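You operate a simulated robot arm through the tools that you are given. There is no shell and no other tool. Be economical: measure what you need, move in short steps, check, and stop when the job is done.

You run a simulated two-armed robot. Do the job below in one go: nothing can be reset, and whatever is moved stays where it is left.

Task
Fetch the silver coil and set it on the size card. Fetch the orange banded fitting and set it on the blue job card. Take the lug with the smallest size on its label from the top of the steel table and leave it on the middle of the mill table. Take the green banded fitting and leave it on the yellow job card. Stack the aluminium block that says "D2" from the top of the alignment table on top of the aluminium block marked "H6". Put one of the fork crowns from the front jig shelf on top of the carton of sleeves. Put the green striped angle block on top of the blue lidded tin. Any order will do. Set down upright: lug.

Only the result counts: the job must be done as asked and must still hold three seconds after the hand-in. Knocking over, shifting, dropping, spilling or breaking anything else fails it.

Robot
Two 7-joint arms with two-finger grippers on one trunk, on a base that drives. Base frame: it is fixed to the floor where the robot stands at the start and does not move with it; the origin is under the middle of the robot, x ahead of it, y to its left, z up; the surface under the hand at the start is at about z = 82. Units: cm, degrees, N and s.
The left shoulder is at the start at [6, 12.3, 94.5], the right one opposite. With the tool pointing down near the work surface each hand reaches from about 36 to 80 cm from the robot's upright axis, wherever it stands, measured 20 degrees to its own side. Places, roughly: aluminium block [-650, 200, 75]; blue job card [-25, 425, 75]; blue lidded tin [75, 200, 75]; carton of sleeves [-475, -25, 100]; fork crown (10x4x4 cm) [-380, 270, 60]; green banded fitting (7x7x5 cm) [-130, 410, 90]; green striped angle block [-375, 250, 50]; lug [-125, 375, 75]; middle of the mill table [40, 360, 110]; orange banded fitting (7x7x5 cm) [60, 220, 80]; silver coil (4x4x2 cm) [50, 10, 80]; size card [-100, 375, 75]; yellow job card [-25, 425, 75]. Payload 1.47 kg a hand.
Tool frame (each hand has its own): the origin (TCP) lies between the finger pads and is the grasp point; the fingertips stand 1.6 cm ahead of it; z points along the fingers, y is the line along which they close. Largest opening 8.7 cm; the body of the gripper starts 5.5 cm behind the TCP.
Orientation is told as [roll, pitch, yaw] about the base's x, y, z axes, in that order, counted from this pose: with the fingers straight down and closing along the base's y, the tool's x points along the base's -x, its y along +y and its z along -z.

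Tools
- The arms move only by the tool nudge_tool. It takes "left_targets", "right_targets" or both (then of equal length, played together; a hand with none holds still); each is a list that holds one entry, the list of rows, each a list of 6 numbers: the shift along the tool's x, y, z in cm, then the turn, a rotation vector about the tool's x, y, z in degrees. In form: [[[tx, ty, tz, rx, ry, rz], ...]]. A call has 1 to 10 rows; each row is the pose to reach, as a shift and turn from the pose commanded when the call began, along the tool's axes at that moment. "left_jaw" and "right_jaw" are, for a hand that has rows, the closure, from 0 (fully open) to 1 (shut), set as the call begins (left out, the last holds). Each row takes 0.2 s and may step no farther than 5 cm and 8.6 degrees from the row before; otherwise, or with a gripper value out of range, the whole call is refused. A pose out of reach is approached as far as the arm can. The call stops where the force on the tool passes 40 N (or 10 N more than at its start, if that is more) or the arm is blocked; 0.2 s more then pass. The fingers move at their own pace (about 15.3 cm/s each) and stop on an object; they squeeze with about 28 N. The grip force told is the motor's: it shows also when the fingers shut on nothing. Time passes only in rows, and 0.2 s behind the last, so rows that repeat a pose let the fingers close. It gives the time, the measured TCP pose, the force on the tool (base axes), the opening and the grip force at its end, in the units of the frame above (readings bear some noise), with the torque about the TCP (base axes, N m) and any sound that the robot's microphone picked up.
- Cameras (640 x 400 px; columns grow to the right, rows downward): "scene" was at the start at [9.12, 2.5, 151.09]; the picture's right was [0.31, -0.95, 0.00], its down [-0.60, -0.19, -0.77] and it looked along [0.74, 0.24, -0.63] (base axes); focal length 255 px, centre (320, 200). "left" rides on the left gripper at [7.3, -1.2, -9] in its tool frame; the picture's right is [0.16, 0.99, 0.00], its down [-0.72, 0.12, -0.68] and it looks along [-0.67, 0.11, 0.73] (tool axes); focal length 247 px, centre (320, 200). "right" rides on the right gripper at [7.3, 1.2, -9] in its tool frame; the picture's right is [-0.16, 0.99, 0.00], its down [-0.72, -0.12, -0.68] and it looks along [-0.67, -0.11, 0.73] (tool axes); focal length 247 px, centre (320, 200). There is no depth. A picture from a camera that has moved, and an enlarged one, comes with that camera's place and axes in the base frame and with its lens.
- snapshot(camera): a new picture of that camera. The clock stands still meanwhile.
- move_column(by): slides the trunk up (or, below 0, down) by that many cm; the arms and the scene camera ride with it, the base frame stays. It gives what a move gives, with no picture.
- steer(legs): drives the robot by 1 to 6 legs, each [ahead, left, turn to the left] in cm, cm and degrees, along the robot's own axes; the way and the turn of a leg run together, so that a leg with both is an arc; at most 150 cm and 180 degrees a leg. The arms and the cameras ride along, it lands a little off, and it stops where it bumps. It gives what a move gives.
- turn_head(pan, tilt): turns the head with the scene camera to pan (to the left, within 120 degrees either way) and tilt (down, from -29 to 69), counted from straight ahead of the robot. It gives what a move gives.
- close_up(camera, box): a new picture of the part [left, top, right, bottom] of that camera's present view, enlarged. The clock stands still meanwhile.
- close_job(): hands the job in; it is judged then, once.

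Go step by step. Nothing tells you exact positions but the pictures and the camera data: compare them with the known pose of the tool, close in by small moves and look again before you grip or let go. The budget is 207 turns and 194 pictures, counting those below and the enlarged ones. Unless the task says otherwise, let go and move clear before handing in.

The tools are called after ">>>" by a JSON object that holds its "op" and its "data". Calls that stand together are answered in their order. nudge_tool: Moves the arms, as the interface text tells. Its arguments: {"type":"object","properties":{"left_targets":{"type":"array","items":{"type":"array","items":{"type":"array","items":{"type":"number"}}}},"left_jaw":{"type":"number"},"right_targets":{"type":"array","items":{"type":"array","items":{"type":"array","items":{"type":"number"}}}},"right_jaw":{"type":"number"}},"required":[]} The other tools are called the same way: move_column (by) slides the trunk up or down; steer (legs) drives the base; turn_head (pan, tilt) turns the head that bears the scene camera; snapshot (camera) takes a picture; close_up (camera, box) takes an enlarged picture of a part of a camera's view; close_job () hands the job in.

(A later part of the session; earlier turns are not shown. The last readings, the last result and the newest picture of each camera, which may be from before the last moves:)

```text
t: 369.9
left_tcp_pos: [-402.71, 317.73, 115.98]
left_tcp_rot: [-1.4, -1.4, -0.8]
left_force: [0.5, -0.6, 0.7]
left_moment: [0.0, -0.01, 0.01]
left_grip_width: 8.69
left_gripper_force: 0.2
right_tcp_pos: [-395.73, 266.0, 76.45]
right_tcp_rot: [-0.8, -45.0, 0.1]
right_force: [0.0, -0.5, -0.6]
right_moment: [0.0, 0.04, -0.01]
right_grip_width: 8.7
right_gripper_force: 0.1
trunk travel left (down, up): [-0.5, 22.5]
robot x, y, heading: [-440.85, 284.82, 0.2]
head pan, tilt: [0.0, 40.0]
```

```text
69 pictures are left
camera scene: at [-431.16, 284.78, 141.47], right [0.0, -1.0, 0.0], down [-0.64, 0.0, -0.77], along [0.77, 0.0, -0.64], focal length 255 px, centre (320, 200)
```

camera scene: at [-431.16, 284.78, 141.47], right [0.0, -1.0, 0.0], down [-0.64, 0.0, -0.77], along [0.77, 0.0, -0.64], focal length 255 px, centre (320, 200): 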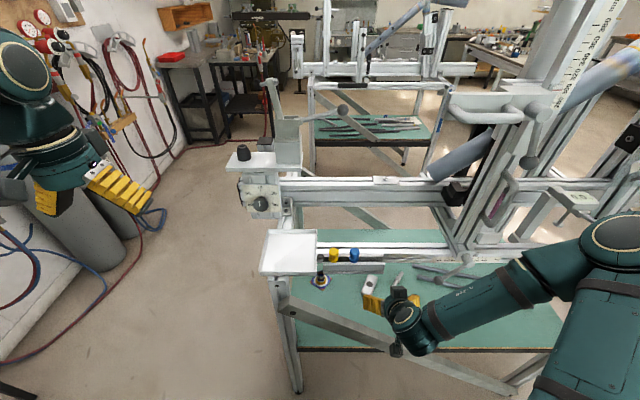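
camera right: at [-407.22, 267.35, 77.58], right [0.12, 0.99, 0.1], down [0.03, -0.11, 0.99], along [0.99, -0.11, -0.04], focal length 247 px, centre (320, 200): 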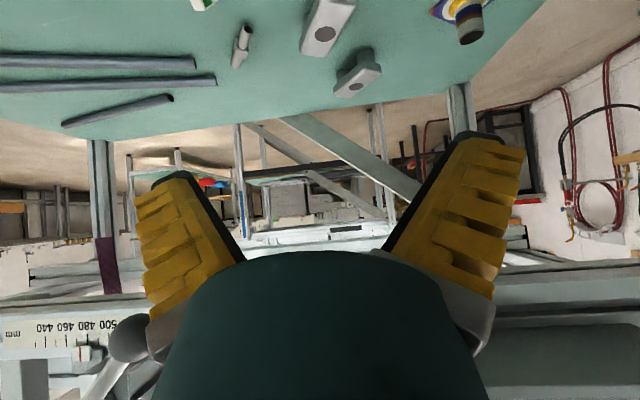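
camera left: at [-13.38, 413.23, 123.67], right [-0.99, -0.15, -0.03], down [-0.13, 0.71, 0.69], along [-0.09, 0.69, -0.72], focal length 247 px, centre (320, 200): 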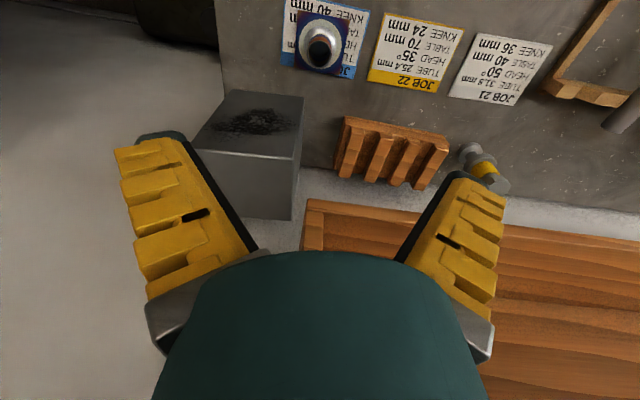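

Crown confirmed at about [-378.5, 266.7, 56]. I slide in along the tool axis.

>>> {"op": "nudge_tool", "data": {"right_targets": [[[2.8, 0.7, 1, 0, 0, 0], [2.8, 0.7, 5.5, 0, 0, 0], [2.8, 0.7, 10, 0, 0, 0], [2.8, 0.7, 14.5, 0, 0, 0], [2.8, 0.7, 19, 0, 0, 0], [2.8, 0.7, 22, 0, 0, 0]]]}}

>>> {"op": "snapshot", "data": {"camera": "right"}}

```text
t: 371.2
left_tcp_pos: [-402.96, 317.59, 116.16]
left_tcp_rot: [-1.4, -1.3, -0.8]
left_force: [-0.1, -0.6, 0.6]
left_moment: [0.03, 0.05, 0.02]
left_grip_width: 8.68
left_gripper_force: 0.1
right_tcp_pos: [-383.2, 261.94, 63.2]
right_tcp_rot: [-0.8, -45.0, 0.2]
right_force: [-0.5, -0.6, -0.5]
right_moment: [-0.03, -0.01, -0.02]
right_grip_width: 8.69
right_gripper_force: 0.1
right hand out of reach, approached as far as the arm can: row 2, 3, 4, 5, 6
trunk travel left (down, up): [-0.5, 22.5]
robot x, y, heading: [-440.81, 285.08, 0.1]
head pan, tilt: [0.0, 40.0]
```

```text
68 pictures are left
camera right: at [-394.66, 263.23, 64.2], right [0.12, 0.99, 0.1], down [0.03, -0.11, 0.99], along [0.99, -0.11, -0.04], focal length 247 px, centre (320, 200)
```

right: 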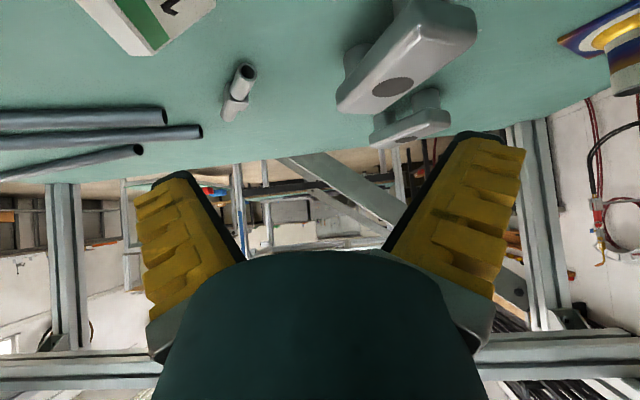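

The arm runs out of reach in this posture. I back out a bit, shift the robot left so the hand works farther to its right, and retry.

>>> {"op": "nudge_tool", "data": {"right_targets": [[[0, 0, -4.5, 0, 0, 0], [0, 0, -9, 0, 0, 0], [0, 0, -13, 0, 0, 0]]]}}

>>> {"op": "steer", "data": {"legs": [[-6, 10, 0]]}}

```text
t: 372.1
left_tcp_pos: [-402.86, 317.71, 116.08]
left_tcp_rot: [-1.5, -1.4, -0.9]
left_force: [0.2, -0.8, 0.4]
left_moment: [-0.01, -0.04, 0.01]
left_grip_width: 8.69
left_gripper_force: 0.0
right_tcp_pos: [-392.31, 262.39, 71.98]
right_tcp_rot: [-0.8, -45.0, 0.1]
right_force: [0.1, 0.2, -0.1]
right_moment: [0.04, 0.01, 0.0]
right_grip_width: 8.7
right_gripper_force: 0.1
trunk travel left (down, up): [-0.5, 22.5]
robot x, y, heading: [-441.07, 285.17, 0.1]
head pan, tilt: [0.0, 40.0]
```

```text
t: 373.5
left_tcp_pos: [-408.14, 326.51, 116.11]
left_tcp_rot: [-1.4, -1.3, -0.9]
left_force: [-0.5, 0.0, -0.3]
left_moment: [0.02, -0.01, 0.01]
left_grip_width: 8.67
left_gripper_force: 0.0
right_tcp_pos: [-397.14, 270.48, 72.45]
right_tcp_rot: [-1.9, -45.9, -0.2]
right_force: [5.4, -4.8, -0.5]
right_moment: [-0.03, 0.02, -0.22]
right_grip_width: 8.11
right_gripper_force: 0.0
trunk travel left (down, up): [-0.5, 22.5]
robot x, y, heading: [-446.24, 293.55, 0.1]
head pan, tilt: [0.0, 40.0]
stopped in leg 1: the force on the tool passed its limit at 51 N (the readings are from after the stop); the commanded pose is now the measured one
```

>>> {"op": "nudge_tool", "data": {"right_targets": [[[0, -2, -2, 0, 0, 0], [0, -4, -5, 0, 0, 0]]]}}

>>> {"op": "snapshot", "data": {"camera": "right"}}

>>> {"op": "close_up", "data": {"camera": "scene", "box": [240, 200, 480, 400]}}

```text
t: 373.9
left_tcp_pos: [-408.3, 326.71, 116.17]
left_tcp_rot: [-1.4, -1.4, -0.7]
left_force: [-1.2, -1.0, 0.5]
left_moment: [0.01, -0.04, -0.01]
left_grip_width: 8.72
left_gripper_force: 0.0
right_tcp_pos: [-397.72, 269.61, 73.57]
right_tcp_rot: [-1.3, -46.4, -0.4]
right_force: [10.7, 0.9, 1.0]
right_moment: [0.06, -0.05, -0.71]
right_grip_width: 8.34
right_gripper_force: 0.1
trunk travel left (down, up): [-0.5, 22.5]
robot x, y, heading: [-445.82, 293.96, 0.0]
head pan, tilt: [0.0, 40.0]
stopped in row 1 (right hand): the force on the tool passed its limit at 53 N (the readings are from after the stop); the commanded pose is now the measured one
```

```text
67 pictures are left
camera right: at [-409.16, 271.01, 74.37], right [0.13, 0.99, 0.1], down [0.0, -0.1, 0.99], along [0.99, -0.13, -0.02], focal length 247 px, centre (320, 200)
```

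right: 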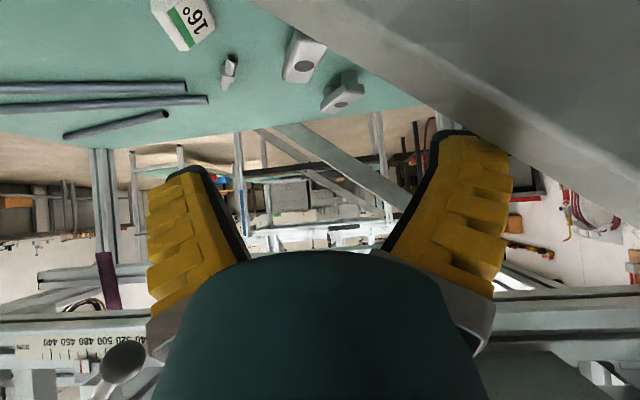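

```text
2.00 times, centred on (360, 300) of scene
camera zoom: at [-436.74, 293.7, 141.5], right [0.0, -1.0, 0.0], down [-0.64, 0.0, -0.77], along [0.77, 0.0, -0.64], focal length 510 px, centre (240, 0)
```

zoom: 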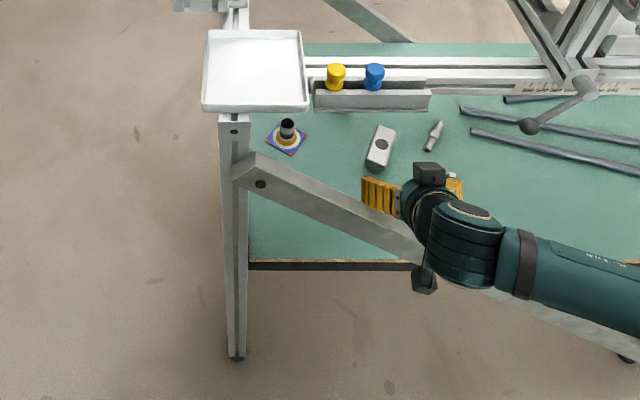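

>>> {"op": "nudge_tool", "data": {"right_targets": [[[-1, -0.5, -1, 0, 0, 0], [-3, -1, -3, 0, 0, 0], [-4, -3, -5, 0, 0, 0], [-4, -6, -7, 0, 0, 0]]]}}

>>> {"op": "snapshot", "data": {"camera": "right"}}

```text
t: 374.9
left_tcp_pos: [-408.36, 326.74, 116.14]
left_tcp_rot: [-1.4, -1.5, -0.9]
left_force: [-0.4, 1.1, 0.5]
left_moment: [-0.01, 0.01, 0.0]
left_grip_width: 8.71
left_gripper_force: 0.1
right_tcp_pos: [-400.34, 263.56, 81.36]
right_tcp_rot: [-1.3, -46.1, -0.2]
right_force: [0.2, 0.0, -1.0]
right_moment: [-0.02, 0.0, 0.04]
right_grip_width: 8.69
right_gripper_force: 0.1
trunk travel left (down, up): [-0.5, 22.5]
robot x, y, heading: [-446.34, 293.66, 0.3]
head pan, tilt: [0.0, 40.0]
```

```text
65 pictures are left
camera right: at [-411.83, 265.14, 82.26], right [0.13, 0.99, 0.1], down [0.01, -0.1, 0.99], along [0.99, -0.13, -0.02], focal length 247 px, centre (320, 200)
```

right: 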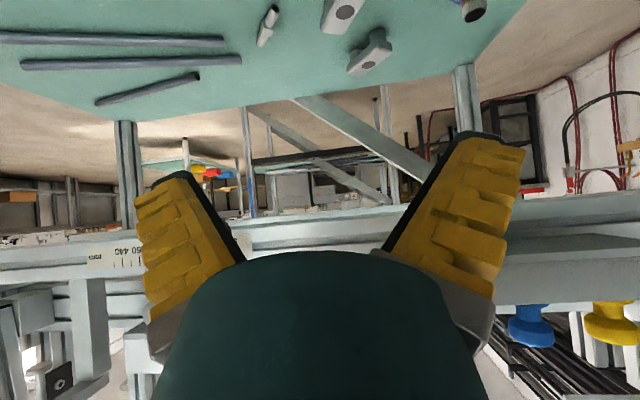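

Free again. I retry the approach along the tool axis from here.

>>> {"op": "nudge_tool", "data": {"right_targets": [[[2.4, 2.6, 1, 0, 0, 0], [2.4, 2.6, 5.5, 0, 0, 0], [2.4, 2.6, 10, 0, 0, 0], [2.4, 2.6, 14.5, 0, 0, 0], [2.4, 2.6, 19, 0, 0, 0], [2.4, 2.6, 23.5, 0, 0, 0], [2.4, 2.6, 28, 0, 0, 0]]]}}

>>> {"op": "snapshot", "data": {"camera": "right"}}

```text
t: 376.2
left_tcp_pos: [-408.22, 326.51, 116.09]
left_tcp_rot: [-1.4, -1.3, -1.2]
left_force: [1.0, 0.1, -1.3]
left_moment: [0.04, 0.11, 0.02]
left_grip_width: 8.67
left_gripper_force: 0.0
right_tcp_pos: [-387.42, 265.41, 66.88]
right_tcp_rot: [-2.3, -46.9, 0.3]
right_force: [-18.4, -15.9, 41.1]
right_moment: [1.29, 5.65, 2.74]
right_grip_width: 8.67
right_gripper_force: 0.1
trunk travel left (down, up): [-0.5, 22.5]
robot x, y, heading: [-446.15, 293.94, 0.2]
head pan, tilt: [0.0, 40.0]
stopped in row 6 (right hand): the force on the tool passed its limit at 168 N (the readings are from after the stop); the commanded pose is now the measured one
```

```text
64 pictures are left
camera right: at [-398.85, 266.88, 67.61], right [0.13, 0.99, 0.09], down [0.0, -0.09, 1.0], along [0.99, -0.13, -0.01], focal length 247 px, centre (320, 200)
```

right: 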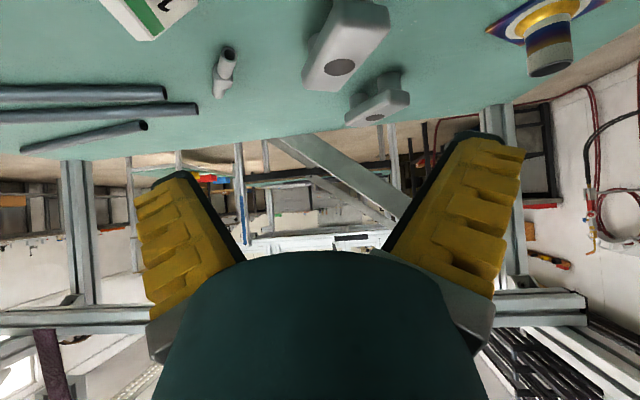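

The wrist camera caught the jig's diagonal brace, so this side is too tight for the crown. The second crown at about [-366, 271] can be reached from the open north end. I withdraw upward and drive round.

>>> {"op": "nudge_tool", "data": {"right_targets": [[[-1, 0, -1, 0, 0, 0], [-2, 0, -4, 0, 0, 0], [-3, 0, -8, 0, 0, 0], [-3, 0, -12.5, 0, 0, 0], [-3, 0, -17, 0, 0, 0], [-3, 0, -21.5, 0, 0, 0]]]}}

>>> {"op": "steer", "data": {"legs": [[-14, 0, 0], [0, 45, 0], [0, 0, -90]]}}

>>> {"op": "snapshot", "data": {"camera": "scene"}}

```text
t: 377.6
left_tcp_pos: [-408.14, 326.47, 116.18]
left_tcp_rot: [-1.5, -1.5, -1.1]
left_force: [0.2, 0.3, -1.0]
left_moment: [0.02, -0.01, 0.01]
left_grip_width: 8.71
left_gripper_force: 0.0
right_tcp_pos: [-400.7, 266.18, 83.08]
right_tcp_rot: [-2.0, -46.7, 0.1]
right_force: [0.9, -0.2, -0.7]
right_moment: [-0.03, 0.04, -0.01]
right_grip_width: 8.69
right_gripper_force: 0.1
right hand out of reach, approached as far as the arm can: row 6
trunk travel left (down, up): [-0.5, 22.5]
robot x, y, heading: [-446.65, 294.07, -0.2]
head pan, tilt: [0.0, 40.0]
```

```text
t: 387.0
left_tcp_pos: [-427.71, 302.93, 116.22]
left_tcp_rot: [-1.4, -1.3, -90.8]
left_force: [0.2, -0.5, 0.2]
left_moment: [0.01, -0.01, -0.02]
left_grip_width: 8.68
left_gripper_force: 0.1
right_tcp_pos: [-488.02, 295.11, 83.0]
right_tcp_rot: [-1.9, -46.7, -89.7]
right_force: [-0.9, 0.3, 0.4]
right_moment: [-0.03, 0.04, -0.03]
right_grip_width: 8.7
right_gripper_force: 0.1
trunk travel left (down, up): [-0.5, 22.5]
robot x, y, heading: [-460.78, 341.01, -89.7]
head pan, tilt: [0.0, 40.0]
```

```text
63 pictures are left
camera scene: at [-460.55, 331.15, 141.48], right [-1.0, 0.0, 0.0], down [0.0, 0.64, -0.77], along [0.0, -0.77, -0.64], focal length 255 px, centre (320, 200)
```

scene: 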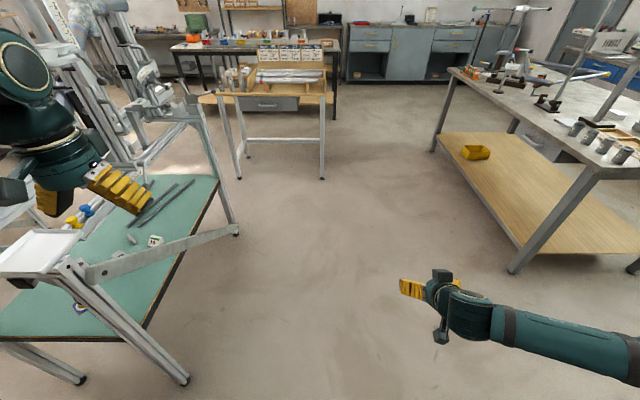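

I test whether the right hand can be rolled over by 180°, which would bring its camera on top and clear the brace.

>>> {"op": "nudge_tool", "data": {"right_targets": [[[0, 0, 0, 0, 0, -8.5], [0, 0, 0, 0, 0, -17], [0, 0, 0, 0, 0, -25.5], [0, 0, 0, 0, 0, -34], [0, 0, 0, 0, 0, -42.5], [0, 0, 0, 0, 0, -51], [0, 0, 0, 0, 0, -59.5], [0, 0, 0, 0, 0, -68], [0, 0, 0, 0, 0, -76.5], [0, 0, 0, 0, 0, -85]]]}}

>>> {"op": "nudge_tool", "data": {"right_targets": [[[0, 0, 0, 0, 0, -8.5], [0, 0, 0, 0, 0, -17], [0, 0, 0, 0, 0, -25.5], [0, 0, 0, 0, 0, -34], [0, 0, 0, 0, 0, -42.5], [0, 0, 0, 0, 0, -51], [0, 0, 0, 0, 0, -59.5], [0, 0, 0, 0, 0, -68], [0, 0, 0, 0, 0, -76.5], [0, 0, 0, 0, 0, -85]]]}}

```text
t: 389.2
left_tcp_pos: [-427.82, 302.88, 116.18]
left_tcp_rot: [-1.4, -1.2, -90.7]
left_force: [-0.9, 0.4, -0.7]
left_moment: [0.01, -0.03, 0.0]
left_grip_width: 8.7
left_gripper_force: 0.1
right_tcp_pos: [-487.95, 295.21, 83.03]
right_tcp_rot: [-46.7, -2.1, -4.4]
right_force: [-0.9, 0.5, 0.3]
right_moment: [0.02, -0.03, 0.03]
right_grip_width: 8.72
right_gripper_force: 0.1
trunk travel left (down, up): [-0.5, 22.5]
robot x, y, heading: [-460.73, 340.88, -90.1]
head pan, tilt: [0.0, 40.0]
```

```text
t: 391.4
left_tcp_pos: [-427.62, 302.99, 116.16]
left_tcp_rot: [-1.4, -1.3, -90.8]
left_force: [0.0, 0.7, 0.2]
left_moment: [-0.04, 0.05, 0.0]
left_grip_width: 8.72
left_gripper_force: 0.1
right_tcp_pos: [-488.0, 295.13, 83.05]
right_tcp_rot: [-8.4, 46.1, 76.1]
right_force: [0.0, 0.6, -0.6]
right_moment: [-0.03, 0.01, 0.02]
right_grip_width: 8.7
right_gripper_force: 0.1
trunk travel left (down, up): [-0.5, 22.5]
robot x, y, heading: [-460.44, 340.4, -89.4]
head pan, tilt: [0.0, 40.0]
```

Rolling works. I finish the roll, and drive back to the west side pose.

>>> {"op": "nudge_tool", "data": {"right_targets": [[[0, 0, 0, 0, 0, -5], [0, 0, 0, 0, 0, -10]]]}}

>>> {"op": "steer", "data": {"legs": [[0, 0, 90], [0, -48, 0], [12, 0, 0]]}}

>>> {"op": "snapshot", "data": {"camera": "right"}}

>>> {"op": "snapshot", "data": {"camera": "scene"}}

```text
t: 392.0
left_tcp_pos: [-427.69, 303.0, 116.12]
left_tcp_rot: [-1.4, -1.4, -90.7]
left_force: [-0.1, -0.2, 0.4]
left_moment: [-0.01, -0.02, 0.0]
left_grip_width: 8.72
left_gripper_force: 0.0
right_tcp_pos: [-488.03, 295.16, 82.96]
right_tcp_rot: [2.0, 46.7, 90.4]
right_force: [-0.2, -0.4, 0.0]
right_moment: [-0.02, 0.03, -0.01]
right_grip_width: 8.69
right_gripper_force: 0.1
trunk travel left (down, up): [-0.5, 22.5]
robot x, y, heading: [-460.48, 341.04, -89.6]
head pan, tilt: [0.0, 40.0]
```

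```text
t: 401.5
left_tcp_pos: [-410.58, 322.79, 116.07]
left_tcp_rot: [-1.4, -1.3, -2.5]
left_force: [-0.2, -0.4, 0.1]
left_moment: [-0.03, 0.02, 0.01]
left_grip_width: 8.69
left_gripper_force: 0.0
right_tcp_pos: [-404.6, 262.29, 83.0]
right_tcp_rot: [2.1, 46.6, 178.6]
right_force: [0.7, -0.8, 0.1]
right_moment: [-0.01, 0.0, 0.01]
right_grip_width: 8.7
right_gripper_force: 0.1
trunk travel left (down, up): [-0.5, 22.5]
robot x, y, heading: [-449.46, 290.93, -1.6]
head pan, tilt: [0.0, 40.0]
```

```text
62 pictures are left
camera right: at [-406.25, 261.51, 94.39], right [-0.16, -0.98, -0.09], down [-0.98, 0.16, -0.06], along [0.08, 0.08, -0.99], focal length 247 px, centre (320, 200)
```

right: 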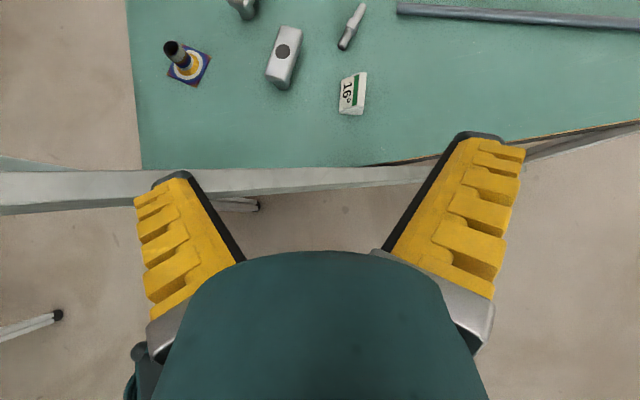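

```text
61 pictures are left
camera scene: at [-439.94, 290.75, 141.47], right [-0.02, -1.0, 0.0], down [-0.64, 0.02, -0.77], along [0.77, -0.02, -0.64], focal length 255 px, centre (320, 200)
```

scene: 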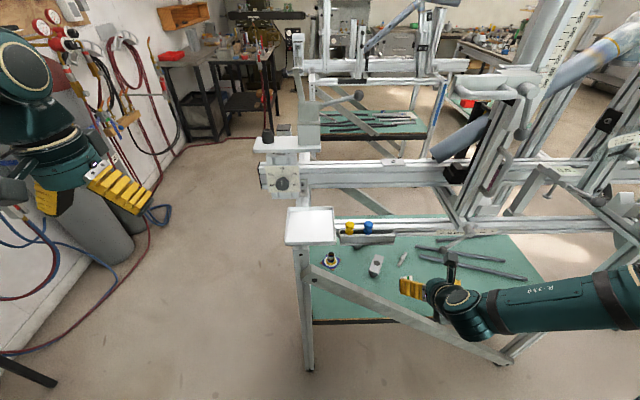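

With the camera on top I get a clear plan view: crown at about [-379.5, 266.6], angle block at [-387, 256.7]. I go in along the tool axis.

>>> {"op": "nudge_tool", "data": {"right_targets": [[[-2.4, -4.2, 0.5, 0, 0, 0], [-2.4, -4.2, 5, 0, 0, 0], [-2.4, -4.2, 9.5, 0, 0, 0], [-2.4, -4.2, 14, 0, 0, 0], [-2.4, -4.2, 18.5, 0, 0, 0], [-2.4, -4.2, 23, 0, 0, 0], [-2.4, -4.2, 27, 0, 0, 0]]]}}

>>> {"op": "snapshot", "data": {"camera": "right"}}

```text
t: 403.1
left_tcp_pos: [-410.74, 322.78, 116.07]
left_tcp_rot: [-1.4, -1.4, -2.5]
left_force: [0.2, 0.1, 0.6]
left_moment: [0.01, -0.01, 0.01]
left_grip_width: 8.69
left_gripper_force: 0.1
right_tcp_pos: [-386.63, 264.92, 62.62]
right_tcp_rot: [2.1, 46.6, 178.6]
right_force: [-0.1, -0.1, -0.4]
right_moment: [0.0, 0.01, -0.02]
right_grip_width: 8.67
right_gripper_force: 0.1
right hand out of reach, approached as far as the arm can: row 1
trunk travel left (down, up): [-0.5, 22.5]
robot x, y, heading: [-449.61, 291.17, -1.5]
head pan, tilt: [0.0, 40.0]
```

```text
60 pictures are left
camera right: at [-388.11, 264.11, 74.07], right [-0.16, -0.98, -0.09], down [-0.98, 0.16, -0.06], along [0.08, 0.08, -0.99], focal length 247 px, centre (320, 200)
```

right: 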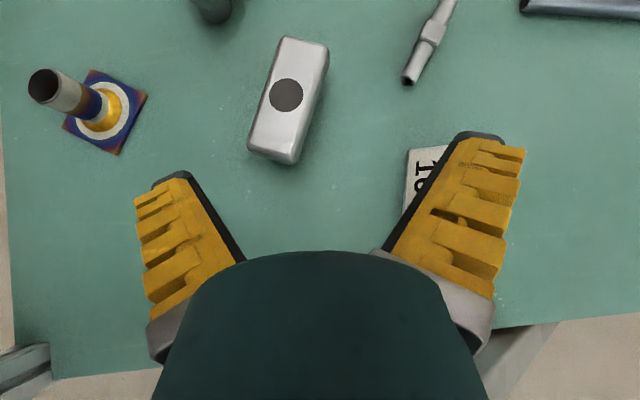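

>>> {"op": "nudge_tool", "data": {"right_targets": [[[0, -1.7, 1, 0, 0, 0], [0, -1.7, 5, 0, 0, 0], [0, -1.7, 8.5, 0, 0, 0], [0, -1.7, 10.2, 0, 0, 0]]]}}

>>> {"op": "snapshot", "data": {"camera": "right"}}

```text
t: 404.1
left_tcp_pos: [-410.85, 322.79, 116.11]
left_tcp_rot: [-1.4, -1.3, -2.4]
left_force: [-0.2, -0.2, -0.7]
left_moment: [0.03, -0.02, 0.0]
left_grip_width: 8.7
left_gripper_force: 0.0
right_tcp_pos: [-378.91, 266.46, 55.97]
right_tcp_rot: [1.9, 46.8, 178.6]
right_force: [0.3, 2.8, 6.7]
right_moment: [0.22, 0.22, -0.09]
right_grip_width: 8.82
right_gripper_force: 0.0
trunk travel left (down, up): [-0.5, 22.5]
robot x, y, heading: [-449.27, 291.06, -1.5]
head pan, tilt: [0.0, 40.0]
```

```text
59 pictures are left
camera right: at [-380.45, 265.69, 67.42], right [-0.16, -0.98, -0.09], down [-0.98, 0.16, -0.06], along [0.08, 0.08, -0.99], focal length 247 px, centre (320, 200)
```

right: 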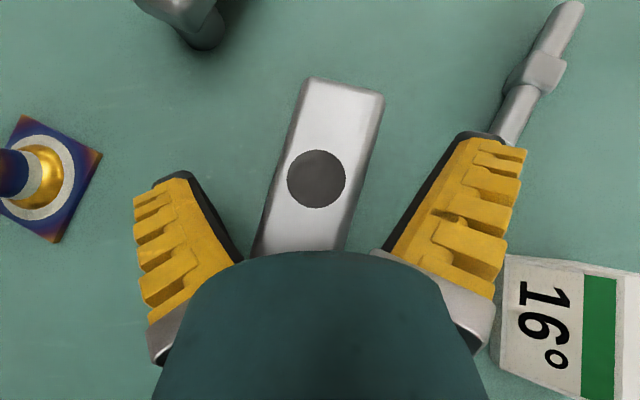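

The crown is between the fingers. I close and check the grip with a tiny lift.

>>> {"op": "nudge_tool", "data": {"right_targets": [[[0, 0, -0.1, 0, 0, 0], [0, 0, -0.1, 0, 0, 0], [0, 0, -0.1, 0, 0, 0], [0.8, 0, -0.8, 0, 0, 0]]], "right_jaw": 1}}

>>> {"op": "snapshot", "data": {"camera": "right"}}

```text
t: 405.1
left_tcp_pos: [-410.72, 322.84, 116.09]
left_tcp_rot: [-1.5, -1.3, -2.3]
left_force: [0.5, -0.1, -0.2]
left_moment: [0.02, -0.04, 0.01]
left_grip_width: 8.69
left_gripper_force: 0.1
right_tcp_pos: [-378.99, 266.62, 56.98]
right_tcp_rot: [1.9, 46.6, 178.7]
right_force: [0.7, 0.1, -2.1]
right_moment: [0.02, 0.01, -0.01]
right_grip_width: 3.66
right_gripper_force: 28.1
trunk travel left (down, up): [-0.5, 22.5]
robot x, y, heading: [-449.6, 291.22, -1.8]
head pan, tilt: [0.0, 40.0]
```

```text
58 pictures are left
camera right: at [-380.64, 265.75, 68.36], right [-0.16, -0.98, -0.09], down [-0.98, 0.16, -0.06], along [0.08, 0.08, -0.99], focal length 247 px, centre (320, 200)
```

right: 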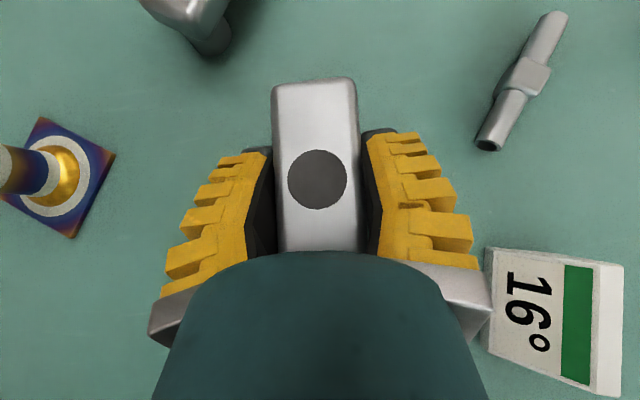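

Gripped. I retreat along the same line.

>>> {"op": "nudge_tool", "data": {"right_targets": [[[0, 0, -4, 0, 0, 0], [0, 0.3, -8.5, 0, 0, 0], [0, 0.8, -13, 0, 0, 0], [0, 1.5, -17.5, 0, 0, 0], [0, 2, -22, 0, 0, 0], [0, 2.5, -26.5, 0, 0, 0], [0, 3, -31, 0, 0, 0], [0.5, 3.5, -35.5, 0, 0, 0]]]}}

>>> {"op": "snapshot", "data": {"camera": "scene"}}

```text
t: 406.9
left_tcp_pos: [-410.74, 322.79, 116.1]
left_tcp_rot: [-1.4, -1.4, -2.4]
left_force: [-0.8, -0.4, 0.5]
left_moment: [0.02, -0.03, 0.03]
left_grip_width: 8.72
left_gripper_force: 0.1
right_tcp_pos: [-404.52, 264.47, 81.54]
right_tcp_rot: [1.9, 46.5, 178.5]
right_force: [0.2, -0.2, -1.2]
right_moment: [-0.05, -0.01, -0.02]
right_grip_width: 3.58
right_gripper_force: 27.5
right hand out of reach, approached as far as the arm can: row 8
trunk travel left (down, up): [-0.5, 22.5]
robot x, y, heading: [-449.33, 290.66, -1.4]
head pan, tilt: [0.0, 40.0]
```

```text
57 pictures are left
camera scene: at [-440.13, 290.79, 141.49], right [-0.02, -1.0, 0.0], down [-0.64, 0.02, -0.77], along [0.77, -0.02, -0.64], focal length 255 px, centre (320, 200)
```

scene: 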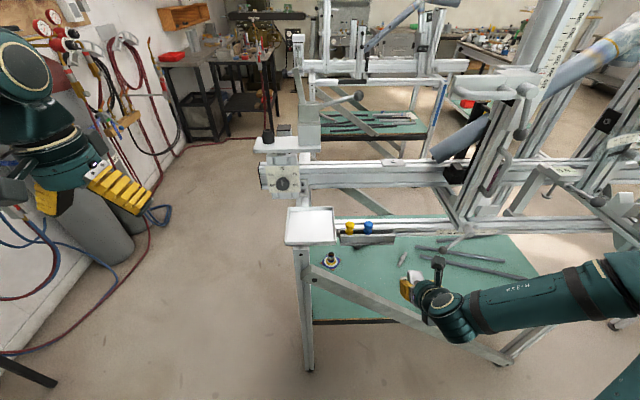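

Now the angle block with the left hand: I shift the robot south and pitch the left hand 30° toward it.

>>> {"op": "steer", "data": {"legs": [[-6, -60, 1.5]]}}

>>> {"op": "nudge_tool", "data": {"left_targets": [[[-1.6, -0.7, 4.2, 0, -5, 0], [-3.2, -1.4, 8.4, 0, -10, 0], [-4.8, -2.1, 12.6, 0, -15, 0], [-6.4, -2.8, 16.8, 0, -20, 0], [-8, -3.5, 21, 0, -25, 0], [-9.6, -4.2, 25.2, 0, -30, 0], [-11.2, -4.9, 29, 0, -30, 0]]], "left_jaw": 0}}

>>> {"op": "snapshot", "data": {"camera": "left"}}

```text
t: 412.7
left_tcp_pos: [-418.34, 262.62, 116.09]
left_tcp_rot: [-1.5, -1.3, -0.7]
left_force: [0.1, 0.5, 0.1]
left_moment: [0.01, 0.04, 0.0]
left_grip_width: 8.7
left_gripper_force: 0.0
right_tcp_pos: [-410.39, 204.61, 81.45]
right_tcp_rot: [2.0, 46.6, -179.6]
right_force: [0.7, 0.2, -1.9]
right_moment: [0.07, -0.01, 0.0]
right_grip_width: 3.53
right_gripper_force: 28.5
trunk travel left (down, up): [-0.5, 22.5]
robot x, y, heading: [-456.07, 229.74, 0.4]
head pan, tilt: [0.0, 40.0]
```

```text
t: 414.3
left_tcp_pos: [-407.05, 256.85, 87.5]
left_tcp_rot: [-1.5, -31.3, 0.0]
left_force: [-0.5, 0.2, 0.4]
left_moment: [-0.02, -0.02, 0.01]
left_grip_width: 8.69
left_gripper_force: 0.0
right_tcp_pos: [-410.23, 204.5, 81.36]
right_tcp_rot: [1.8, 46.5, -179.7]
right_force: [-0.8, 0.2, -1.6]
right_moment: [0.04, -0.01, 0.06]
right_grip_width: 3.53
right_gripper_force: 27.8
trunk travel left (down, up): [-0.5, 22.5]
robot x, y, heading: [-456.38, 229.74, 0.2]
head pan, tilt: [0.0, 40.0]
```

```text
56 pictures are left
camera left: at [-417.8, 256.21, 91.44], right [-0.12, 0.99, -0.11], down [0.27, 0.14, 0.95], along [0.96, 0.09, -0.28], focal length 247 px, centre (320, 200)
```

left: 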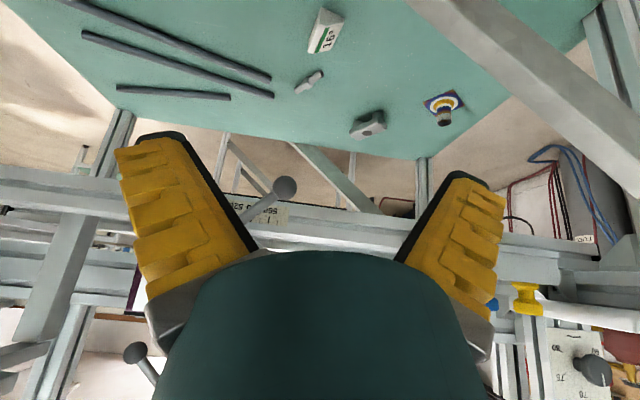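

>>> {"op": "nudge_tool", "data": {"left_targets": [[[-0.2, 0, 4.5, 0, 0, 0], [-0.2, 0, 9, 0, 0, 0], [-0.2, 0, 13.5, 0, 0, 0], [-0.2, 0, 18, 0, 0, 0], [-0.2, 0, 22.5, 0, 0, 0], [-0.2, 0, 27, 0, 0, 0], [-0.2, 0, 30, 0, 0, 0]]]}}

>>> {"op": "snapshot", "data": {"camera": "left"}}

```text
t: 415.9
left_tcp_pos: [-390.72, 256.2, 61.61]
left_tcp_rot: [-1.7, -31.2, 0.1]
left_force: [-0.4, -0.1, -0.1]
left_moment: [-0.01, 0.0, 0.03]
left_grip_width: 8.69
left_gripper_force: 0.1
right_tcp_pos: [-410.15, 204.53, 81.51]
right_tcp_rot: [2.0, 46.5, -179.6]
right_force: [-0.2, 1.1, -2.3]
right_moment: [-0.01, 0.03, 0.0]
right_grip_width: 3.52
right_gripper_force: 27.9
trunk travel left (down, up): [-0.5, 22.5]
robot x, y, heading: [-456.02, 229.61, 0.2]
head pan, tilt: [0.0, 40.0]
```

```text
55 pictures are left
camera left: at [-401.31, 255.49, 65.54], right [-0.12, 0.99, -0.11], down [0.27, 0.14, 0.95], along [0.96, 0.09, -0.28], focal length 247 px, centre (320, 200)
```

left: 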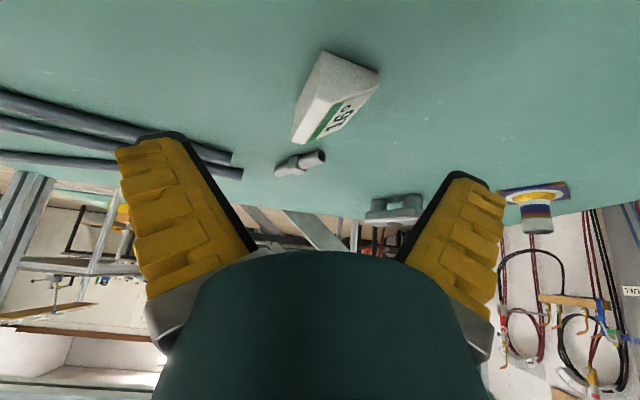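

>>> {"op": "nudge_tool", "data": {"left_targets": [[[0.6, 0.5, 2, 0, 0, 0], [0.6, 0.5, 4.5, 0, 0, 0], [0.6, 0.5, 6.6, 0, 0, 0]]]}}

>>> {"op": "nudge_tool", "data": {"left_targets": [[[0, 0, 0, 0, 0, 0], [0, 0, 0, 0, 0, 0], [0, 0, 0, 0, 0, 0], [-0.5, 0, -0.8, 0, 0, 0]]], "left_jaw": 1}}

>>> {"op": "snapshot", "data": {"camera": "left"}}

```text
t: 416.7
left_tcp_pos: [-387.96, 256.54, 55.85]
left_tcp_rot: [-1.6, -31.2, 0.1]
left_force: [-0.4, -0.8, 0.5]
left_moment: [0.02, 0.0, -0.01]
left_grip_width: 8.7
left_gripper_force: 0.1
right_tcp_pos: [-410.14, 204.58, 81.46]
right_tcp_rot: [2.0, 46.5, -179.8]
right_force: [-0.5, -0.5, -2.2]
right_moment: [-0.01, -0.02, -0.01]
right_grip_width: 3.52
right_gripper_force: 27.8
trunk travel left (down, up): [-0.5, 22.5]
robot x, y, heading: [-456.28, 229.76, -0.0]
head pan, tilt: [0.0, 40.0]
```

```text
t: 417.7
left_tcp_pos: [-388.01, 256.48, 56.64]
left_tcp_rot: [-1.8, -31.1, 0.1]
left_force: [0.4, 0.6, 4.6]
left_moment: [0.15, -0.08, 0.0]
left_grip_width: 1.42
left_gripper_force: 28.6
right_tcp_pos: [-410.21, 204.51, 81.48]
right_tcp_rot: [2.0, 46.6, -179.7]
right_force: [-0.6, 0.0, -3.0]
right_moment: [0.0, 0.03, 0.01]
right_grip_width: 3.5
right_gripper_force: 28.2
trunk travel left (down, up): [-0.5, 22.5]
robot x, y, heading: [-456.27, 230.04, 0.6]
head pan, tilt: [0.0, 40.0]
```

```text
54 pictures are left
camera left: at [-398.67, 255.84, 60.67], right [-0.12, 0.99, -0.11], down [0.27, 0.14, 0.95], along [0.96, 0.09, -0.28], focal length 247 px, centre (320, 200)
```

left: 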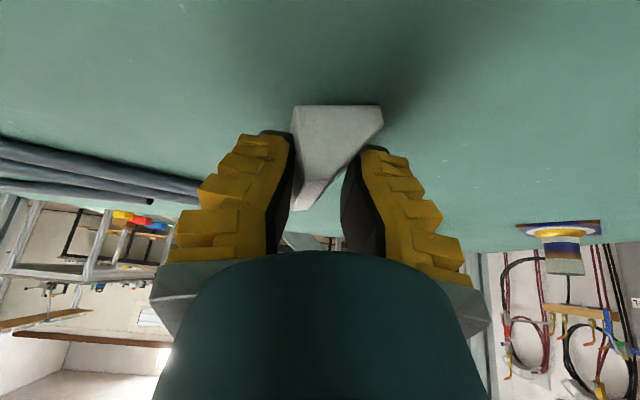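

The block is a wedge whose one flank slopes, so this grip would slip. I open, back out, and will grip it across its parallel end faces with the hand yawed about 60°.

>>> {"op": "nudge_tool", "data": {"left_targets": [[[0, 0, 0.3, 0, 0, 0], [0, 0, 0.3, 0, 0, 0], [0, 0, 0, 0, 0, 0], [0, 0, -4, 0, 0, 0], [0, 0, -8.5, 0, 0, 0], [0, 0, -13, 0, 0, 0], [0, 0, -17.5, 0, 0, 0], [0, 0, -22, 0, 0, 0], [0, 0, -26, 0, 0, 0]]], "left_jaw": 0}}

>>> {"op": "snapshot", "data": {"camera": "left"}}

```text
t: 419.7
left_tcp_pos: [-401.55, 257.39, 79.57]
left_tcp_rot: [-1.7, -31.2, 0.1]
left_force: [0.1, -0.2, 0.2]
left_moment: [0.03, 0.01, -0.01]
left_grip_width: 8.69
left_gripper_force: 0.1
right_tcp_pos: [-410.35, 204.45, 81.5]
right_tcp_rot: [2.1, 46.6, -179.7]
right_force: [0.9, 0.0, -1.2]
right_moment: [0.01, 0.0, -0.01]
right_grip_width: 3.5
right_gripper_force: 28.1
trunk travel left (down, up): [-0.5, 22.5]
robot x, y, heading: [-456.15, 229.88, 0.3]
head pan, tilt: [0.0, 40.0]
```

```text
53 pictures are left
camera left: at [-412.16, 256.73, 83.52], right [-0.12, 0.99, -0.11], down [0.27, 0.14, 0.95], along [0.96, 0.09, -0.28], focal length 247 px, centre (320, 200)
```

left: 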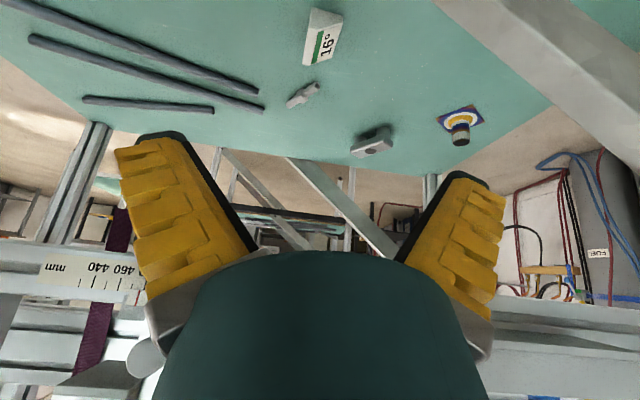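

>>> {"op": "nudge_tool", "data": {"left_targets": [[[0.9, -1.3, -0.5, -3.9, 0, -6.4], [1.7, -2.5, -1, -7.8, 0, -12.8], [2.6, -3.8, -1.6, -11.7, 0, -19.2], [3.4, -5, -2.1, -15.6, 0, -25.6], [4.3, -6.3, -2.6, -19.5, 0, -32], [5.1, -7.5, -3.1, -23.4, 0, -38.4], [6, -8.8, -3.7, -27.3, 0, -44.8], [6.8, -10, -4.2, -31.2, 0, -51.2]]]}}

>>> {"op": "nudge_tool", "data": {"left_targets": [[[0, 0, 0, 0, -7, 0], [0, 0, 0, 0, -14, 0]]]}}

>>> {"op": "snapshot", "data": {"camera": "left"}}

```text
t: 421.5
left_tcp_pos: [-409.5, 247.21, 79.6]
left_tcp_rot: [-0.9, -30.1, 59.8]
left_force: [-0.9, -0.4, -0.6]
left_moment: [0.01, 0.02, 0.02]
left_grip_width: 8.68
left_gripper_force: 0.1
right_tcp_pos: [-410.31, 204.5, 81.46]
right_tcp_rot: [1.9, 46.7, -179.7]
right_force: [0.1, 0.2, -2.5]
right_moment: [-0.02, -0.01, -0.04]
right_grip_width: 3.49
right_gripper_force: 27.9
trunk travel left (down, up): [-0.5, 22.5]
robot x, y, heading: [-456.34, 229.74, 0.2]
head pan, tilt: [0.0, 40.0]
```

```text
t: 422.1
left_tcp_pos: [-409.59, 247.11, 79.54]
left_tcp_rot: [-0.9, -44.2, 60.0]
left_force: [-0.5, 0.3, 1.2]
left_moment: [0.01, 0.01, 0.0]
left_grip_width: 8.72
left_gripper_force: 0.1
right_tcp_pos: [-410.46, 204.37, 81.36]
right_tcp_rot: [1.8, 46.6, -179.7]
right_force: [-1.2, 0.2, -2.2]
right_moment: [0.01, 0.03, 0.02]
right_grip_width: 3.52
right_gripper_force: 28.2
trunk travel left (down, up): [-0.5, 22.5]
robot x, y, heading: [-456.13, 230.14, 0.3]
head pan, tilt: [0.0, 40.0]
```

```text
52 pictures are left
camera left: at [-414.19, 236.94, 80.9], right [-0.91, 0.41, -0.12], down [-0.09, 0.1, 0.99], along [0.42, 0.91, -0.06], focal length 247 px, centre (320, 200)
```

left: 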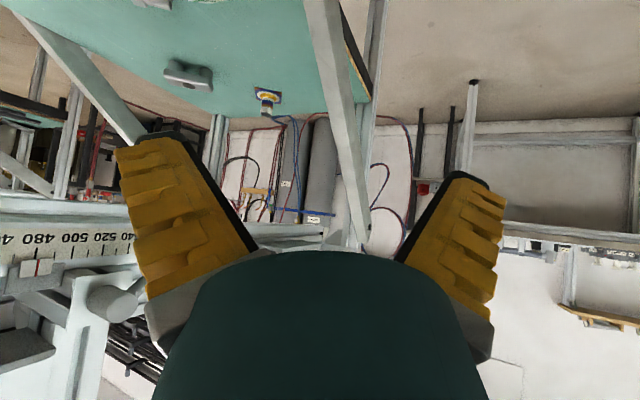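

>>> {"op": "nudge_tool", "data": {"left_targets": [[[0.7, -3.6, 0.2, 0, 0, 0], [1.4, -7.2, 0.5, 0, 0, 0], [2.1, -10.8, 0.8, 0, 0, 0], [2.7, -14.4, 1, 0, 0, 0], [2.7, -14.4, 5.5, 0, 0, 0], [2.7, -14.4, 10, 0, 0, 0], [2.7, -14.4, 14.5, 0, 0, 0], [2.7, -14.4, 19, 0, 0, 0], [2.7, -14.4, 22.5, 0, 0, 0]]]}}

>>> {"op": "snapshot", "data": {"camera": "left"}}

```text
t: 424.1
left_tcp_pos: [-389.89, 251.57, 61.36]
left_tcp_rot: [-1.1, -44.1, 59.8]
left_force: [0.6, 0.6, 0.4]
left_moment: [0.0, 0.04, 0.01]
left_grip_width: 8.67
left_gripper_force: 0.0
right_tcp_pos: [-410.22, 204.62, 81.27]
right_tcp_rot: [2.0, 46.6, -179.6]
right_force: [0.4, -0.4, -1.9]
right_moment: [-0.01, 0.0, 0.01]
right_grip_width: 3.48
right_gripper_force: 27.9
trunk travel left (down, up): [-0.5, 22.5]
robot x, y, heading: [-456.21, 229.7, 0.3]
head pan, tilt: [0.0, 40.0]
```

```text
51 pictures are left
camera left: at [-394.56, 241.41, 62.77], right [-0.9, 0.41, -0.12], down [-0.09, 0.11, 0.99], along [0.42, 0.91, -0.06], focal length 247 px, centre (320, 200)
```

left: 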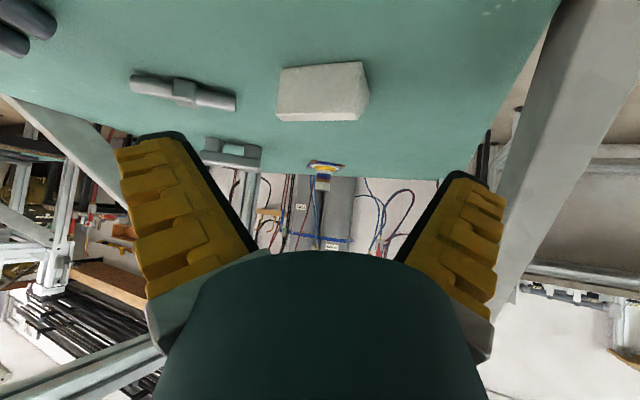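

>>> {"op": "nudge_tool", "data": {"left_targets": [[[0, 0.2, 3, 0, 0, 0], [0, 0.2, 6, 0, 0, 0], [0, 0.2, 8.4, 0, 0, 0]]]}}

>>> {"op": "nudge_tool", "data": {"left_targets": [[[0, 0, 0, 0, 0, 0], [0, 0, 0, 0, 0, 0], [0, 0, 0, 0, 0, 0], [-0.8, 0, -0.8, 0, 0, 0]]], "left_jaw": 1}}

>>> {"op": "snapshot", "data": {"camera": "left"}}

```text
t: 424.9
left_tcp_pos: [-387.08, 256.8, 55.24]
left_tcp_rot: [-0.9, -44.1, 59.8]
left_force: [-0.4, -0.6, 0.2]
left_moment: [0.01, 0.0, 0.01]
left_grip_width: 8.71
left_gripper_force: 0.0
right_tcp_pos: [-410.31, 204.71, 81.53]
right_tcp_rot: [2.0, 46.6, -179.6]
right_force: [-0.4, 0.5, -2.5]
right_moment: [0.0, 0.01, -0.02]
right_grip_width: 3.49
right_gripper_force: 28.0
trunk travel left (down, up): [-0.5, 22.5]
robot x, y, heading: [-456.18, 229.71, 0.3]
head pan, tilt: [0.0, 40.0]
```

```text
t: 425.9
left_tcp_pos: [-387.15, 256.72, 56.61]
left_tcp_rot: [-1.0, -44.1, 59.9]
left_force: [0.1, 0.6, -0.5]
left_moment: [-0.02, 0.0, 0.03]
left_grip_width: 5.46
left_gripper_force: 27.9
right_tcp_pos: [-410.23, 204.54, 81.46]
right_tcp_rot: [2.1, 46.6, -179.7]
right_force: [0.8, 0.2, -1.0]
right_moment: [-0.02, -0.02, -0.02]
right_grip_width: 3.51
right_gripper_force: 28.5
trunk travel left (down, up): [-0.5, 22.5]
robot x, y, heading: [-456.1, 230.08, 0.2]
head pan, tilt: [0.0, 40.0]
```

```text
50 pictures are left
camera left: at [-391.81, 246.44, 58.03], right [-0.91, 0.41, -0.12], down [-0.09, 0.11, 0.99], along [0.42, 0.91, -0.06], focal length 247 px, centre (320, 200)
```

left: 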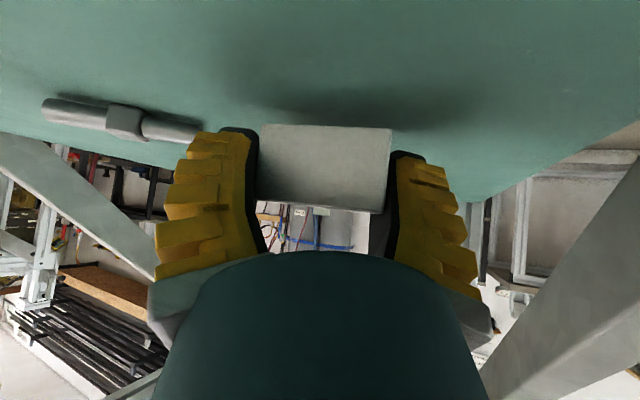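

The wedge is held squarely by its end faces. I retreat, raise the trunk, and drive toward the carton of sleeves in the south.

>>> {"op": "nudge_tool", "data": {"left_targets": [[[0, 0, -4, 0, 0, 0], [0, 0, -8.5, 0, 0, 0], [0, 0, -13, 0, 0, 0], [0, 0, -17.5, 0, 0, 0], [0, 0, -22, 0, 0, 0], [0, 0, -26.5, 0, 0, 0], [0, 0, -30, 0, 0, 0]]]}}

>>> {"op": "steer", "data": {"legs": [[-38, 0, 0], [0, 0, -90], [55, 0, 0]]}}

>>> {"op": "move_column", "data": {"by": 20}}

>>> {"op": "turn_head", "data": {"pan": 0, "tilt": 22}}

>>> {"op": "snapshot", "data": {"camera": "scene"}}

```text
t: 427.5
left_tcp_pos: [-398.11, 238.65, 78.24]
left_tcp_rot: [-0.9, -44.1, 60.0]
left_force: [-0.3, -0.5, -0.4]
left_moment: [-0.02, 0.03, -0.02]
left_grip_width: 5.45
left_gripper_force: 28.1
right_tcp_pos: [-410.22, 204.52, 81.37]
right_tcp_rot: [2.0, 46.5, -179.6]
right_force: [-0.2, 0.4, -2.5]
right_moment: [-0.04, 0.02, 0.03]
right_grip_width: 3.49
right_gripper_force: 27.6
trunk travel left (down, up): [-0.5, 22.5]
robot x, y, heading: [-456.47, 230.09, 0.1]
head pan, tilt: [0.0, 40.0]
```

```text
t: 436.5
left_tcp_pos: [-482.25, 116.65, 78.11]
left_tcp_rot: [-0.9, -44.1, -28.1]
left_force: [-0.3, -0.4, -0.1]
left_moment: [-0.01, -0.01, 0.02]
left_grip_width: 5.38
left_gripper_force: 28.2
right_tcp_pos: [-516.84, 127.72, 81.48]
right_tcp_rot: [2.0, 46.6, 92.4]
right_force: [-0.1, -1.1, -1.1]
right_moment: [0.01, 0.01, -0.02]
right_grip_width: 3.52
right_gripper_force: 28.2
trunk travel left (down, up): [-0.5, 22.5]
robot x, y, heading: [-492.67, 174.4, -87.8]
head pan, tilt: [0.0, 40.0]
```

```text
t: 438.7
left_tcp_pos: [-482.36, 116.54, 98.03]
left_tcp_rot: [-0.9, -44.1, -28.1]
left_force: [0.7, 0.3, -0.8]
left_moment: [0.0, 0.01, 0.0]
left_grip_width: 5.38
left_gripper_force: 27.9
right_tcp_pos: [-516.86, 127.72, 101.35]
right_tcp_rot: [2.1, 46.6, 92.4]
right_force: [0.2, 0.2, -1.7]
right_moment: [0.03, 0.01, 0.01]
right_grip_width: 3.5
right_gripper_force: 27.7
trunk travel left (down, up): [-20.5, 2.5]
robot x, y, heading: [-493.15, 174.23, -87.7]
head pan, tilt: [0.0, 40.0]
```

```text
t: 439.5
left_tcp_pos: [-482.23, 116.66, 98.16]
left_tcp_rot: [-1.0, -44.1, -28.1]
left_force: [-0.2, -0.5, -0.9]
left_moment: [-0.03, 0.01, 0.0]
left_grip_width: 5.39
left_gripper_force: 27.5
right_tcp_pos: [-516.74, 127.75, 101.45]
right_tcp_rot: [2.0, 46.6, 92.3]
right_force: [0.4, 0.5, -1.4]
right_moment: [-0.02, -0.02, 0.0]
right_grip_width: 3.48
right_gripper_force: 27.6
trunk travel left (down, up): [-20.5, 2.5]
robot x, y, heading: [-493.17, 174.89, -87.8]
head pan, tilt: [0.0, 22.0]
```

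```text
49 pictures are left
camera scene: at [-492.88, 164.16, 164.29], right [-1.0, -0.04, 0.0], down [-0.02, 0.38, -0.93], along [0.04, -0.93, -0.38], focal length 255 px, centre (320, 200)
```

scene: 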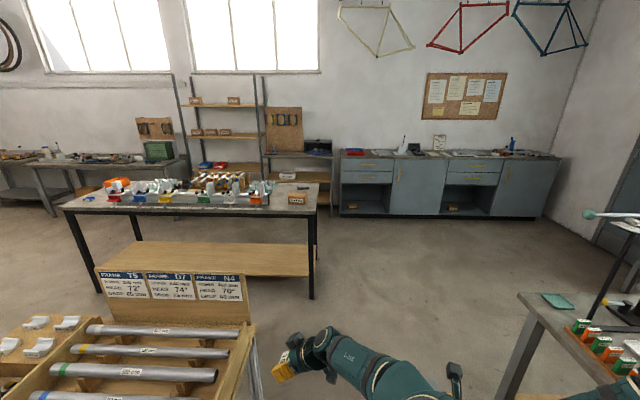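

>>> {"op": "close_up", "data": {"camera": "scene", "box": [180, 160, 340, 225]}}

>>> {"op": "close_up", "data": {"camera": "scene", "box": [275, 185, 320, 210]}}

```text
4.00 times, centred on (260, 192) of scene
camera zoom: at [-492.88, 164.16, 164.29], right [-1.0, -0.04, 0.0], down [-0.02, 0.38, -0.93], along [0.04, -0.93, -0.38], focal length 1020 px, centre (560, 230)
```

zoom: 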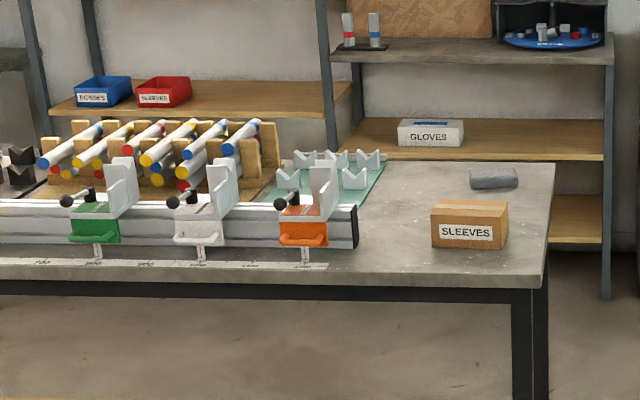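

```text
14.22 times, centred on (298, 198) of scene
camera zoom: at [-492.88, 164.16, 164.29], right [-1.0, -0.04, 0.0], down [-0.02, 0.38, -0.93], along [0.04, -0.93, -0.38], focal length 3627 px, centre (640, 236)
```

zoom: 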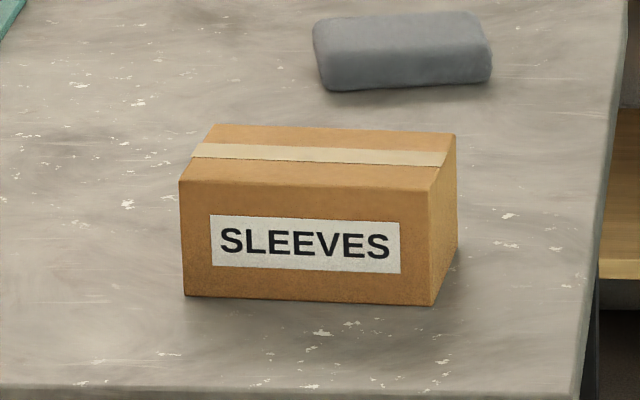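

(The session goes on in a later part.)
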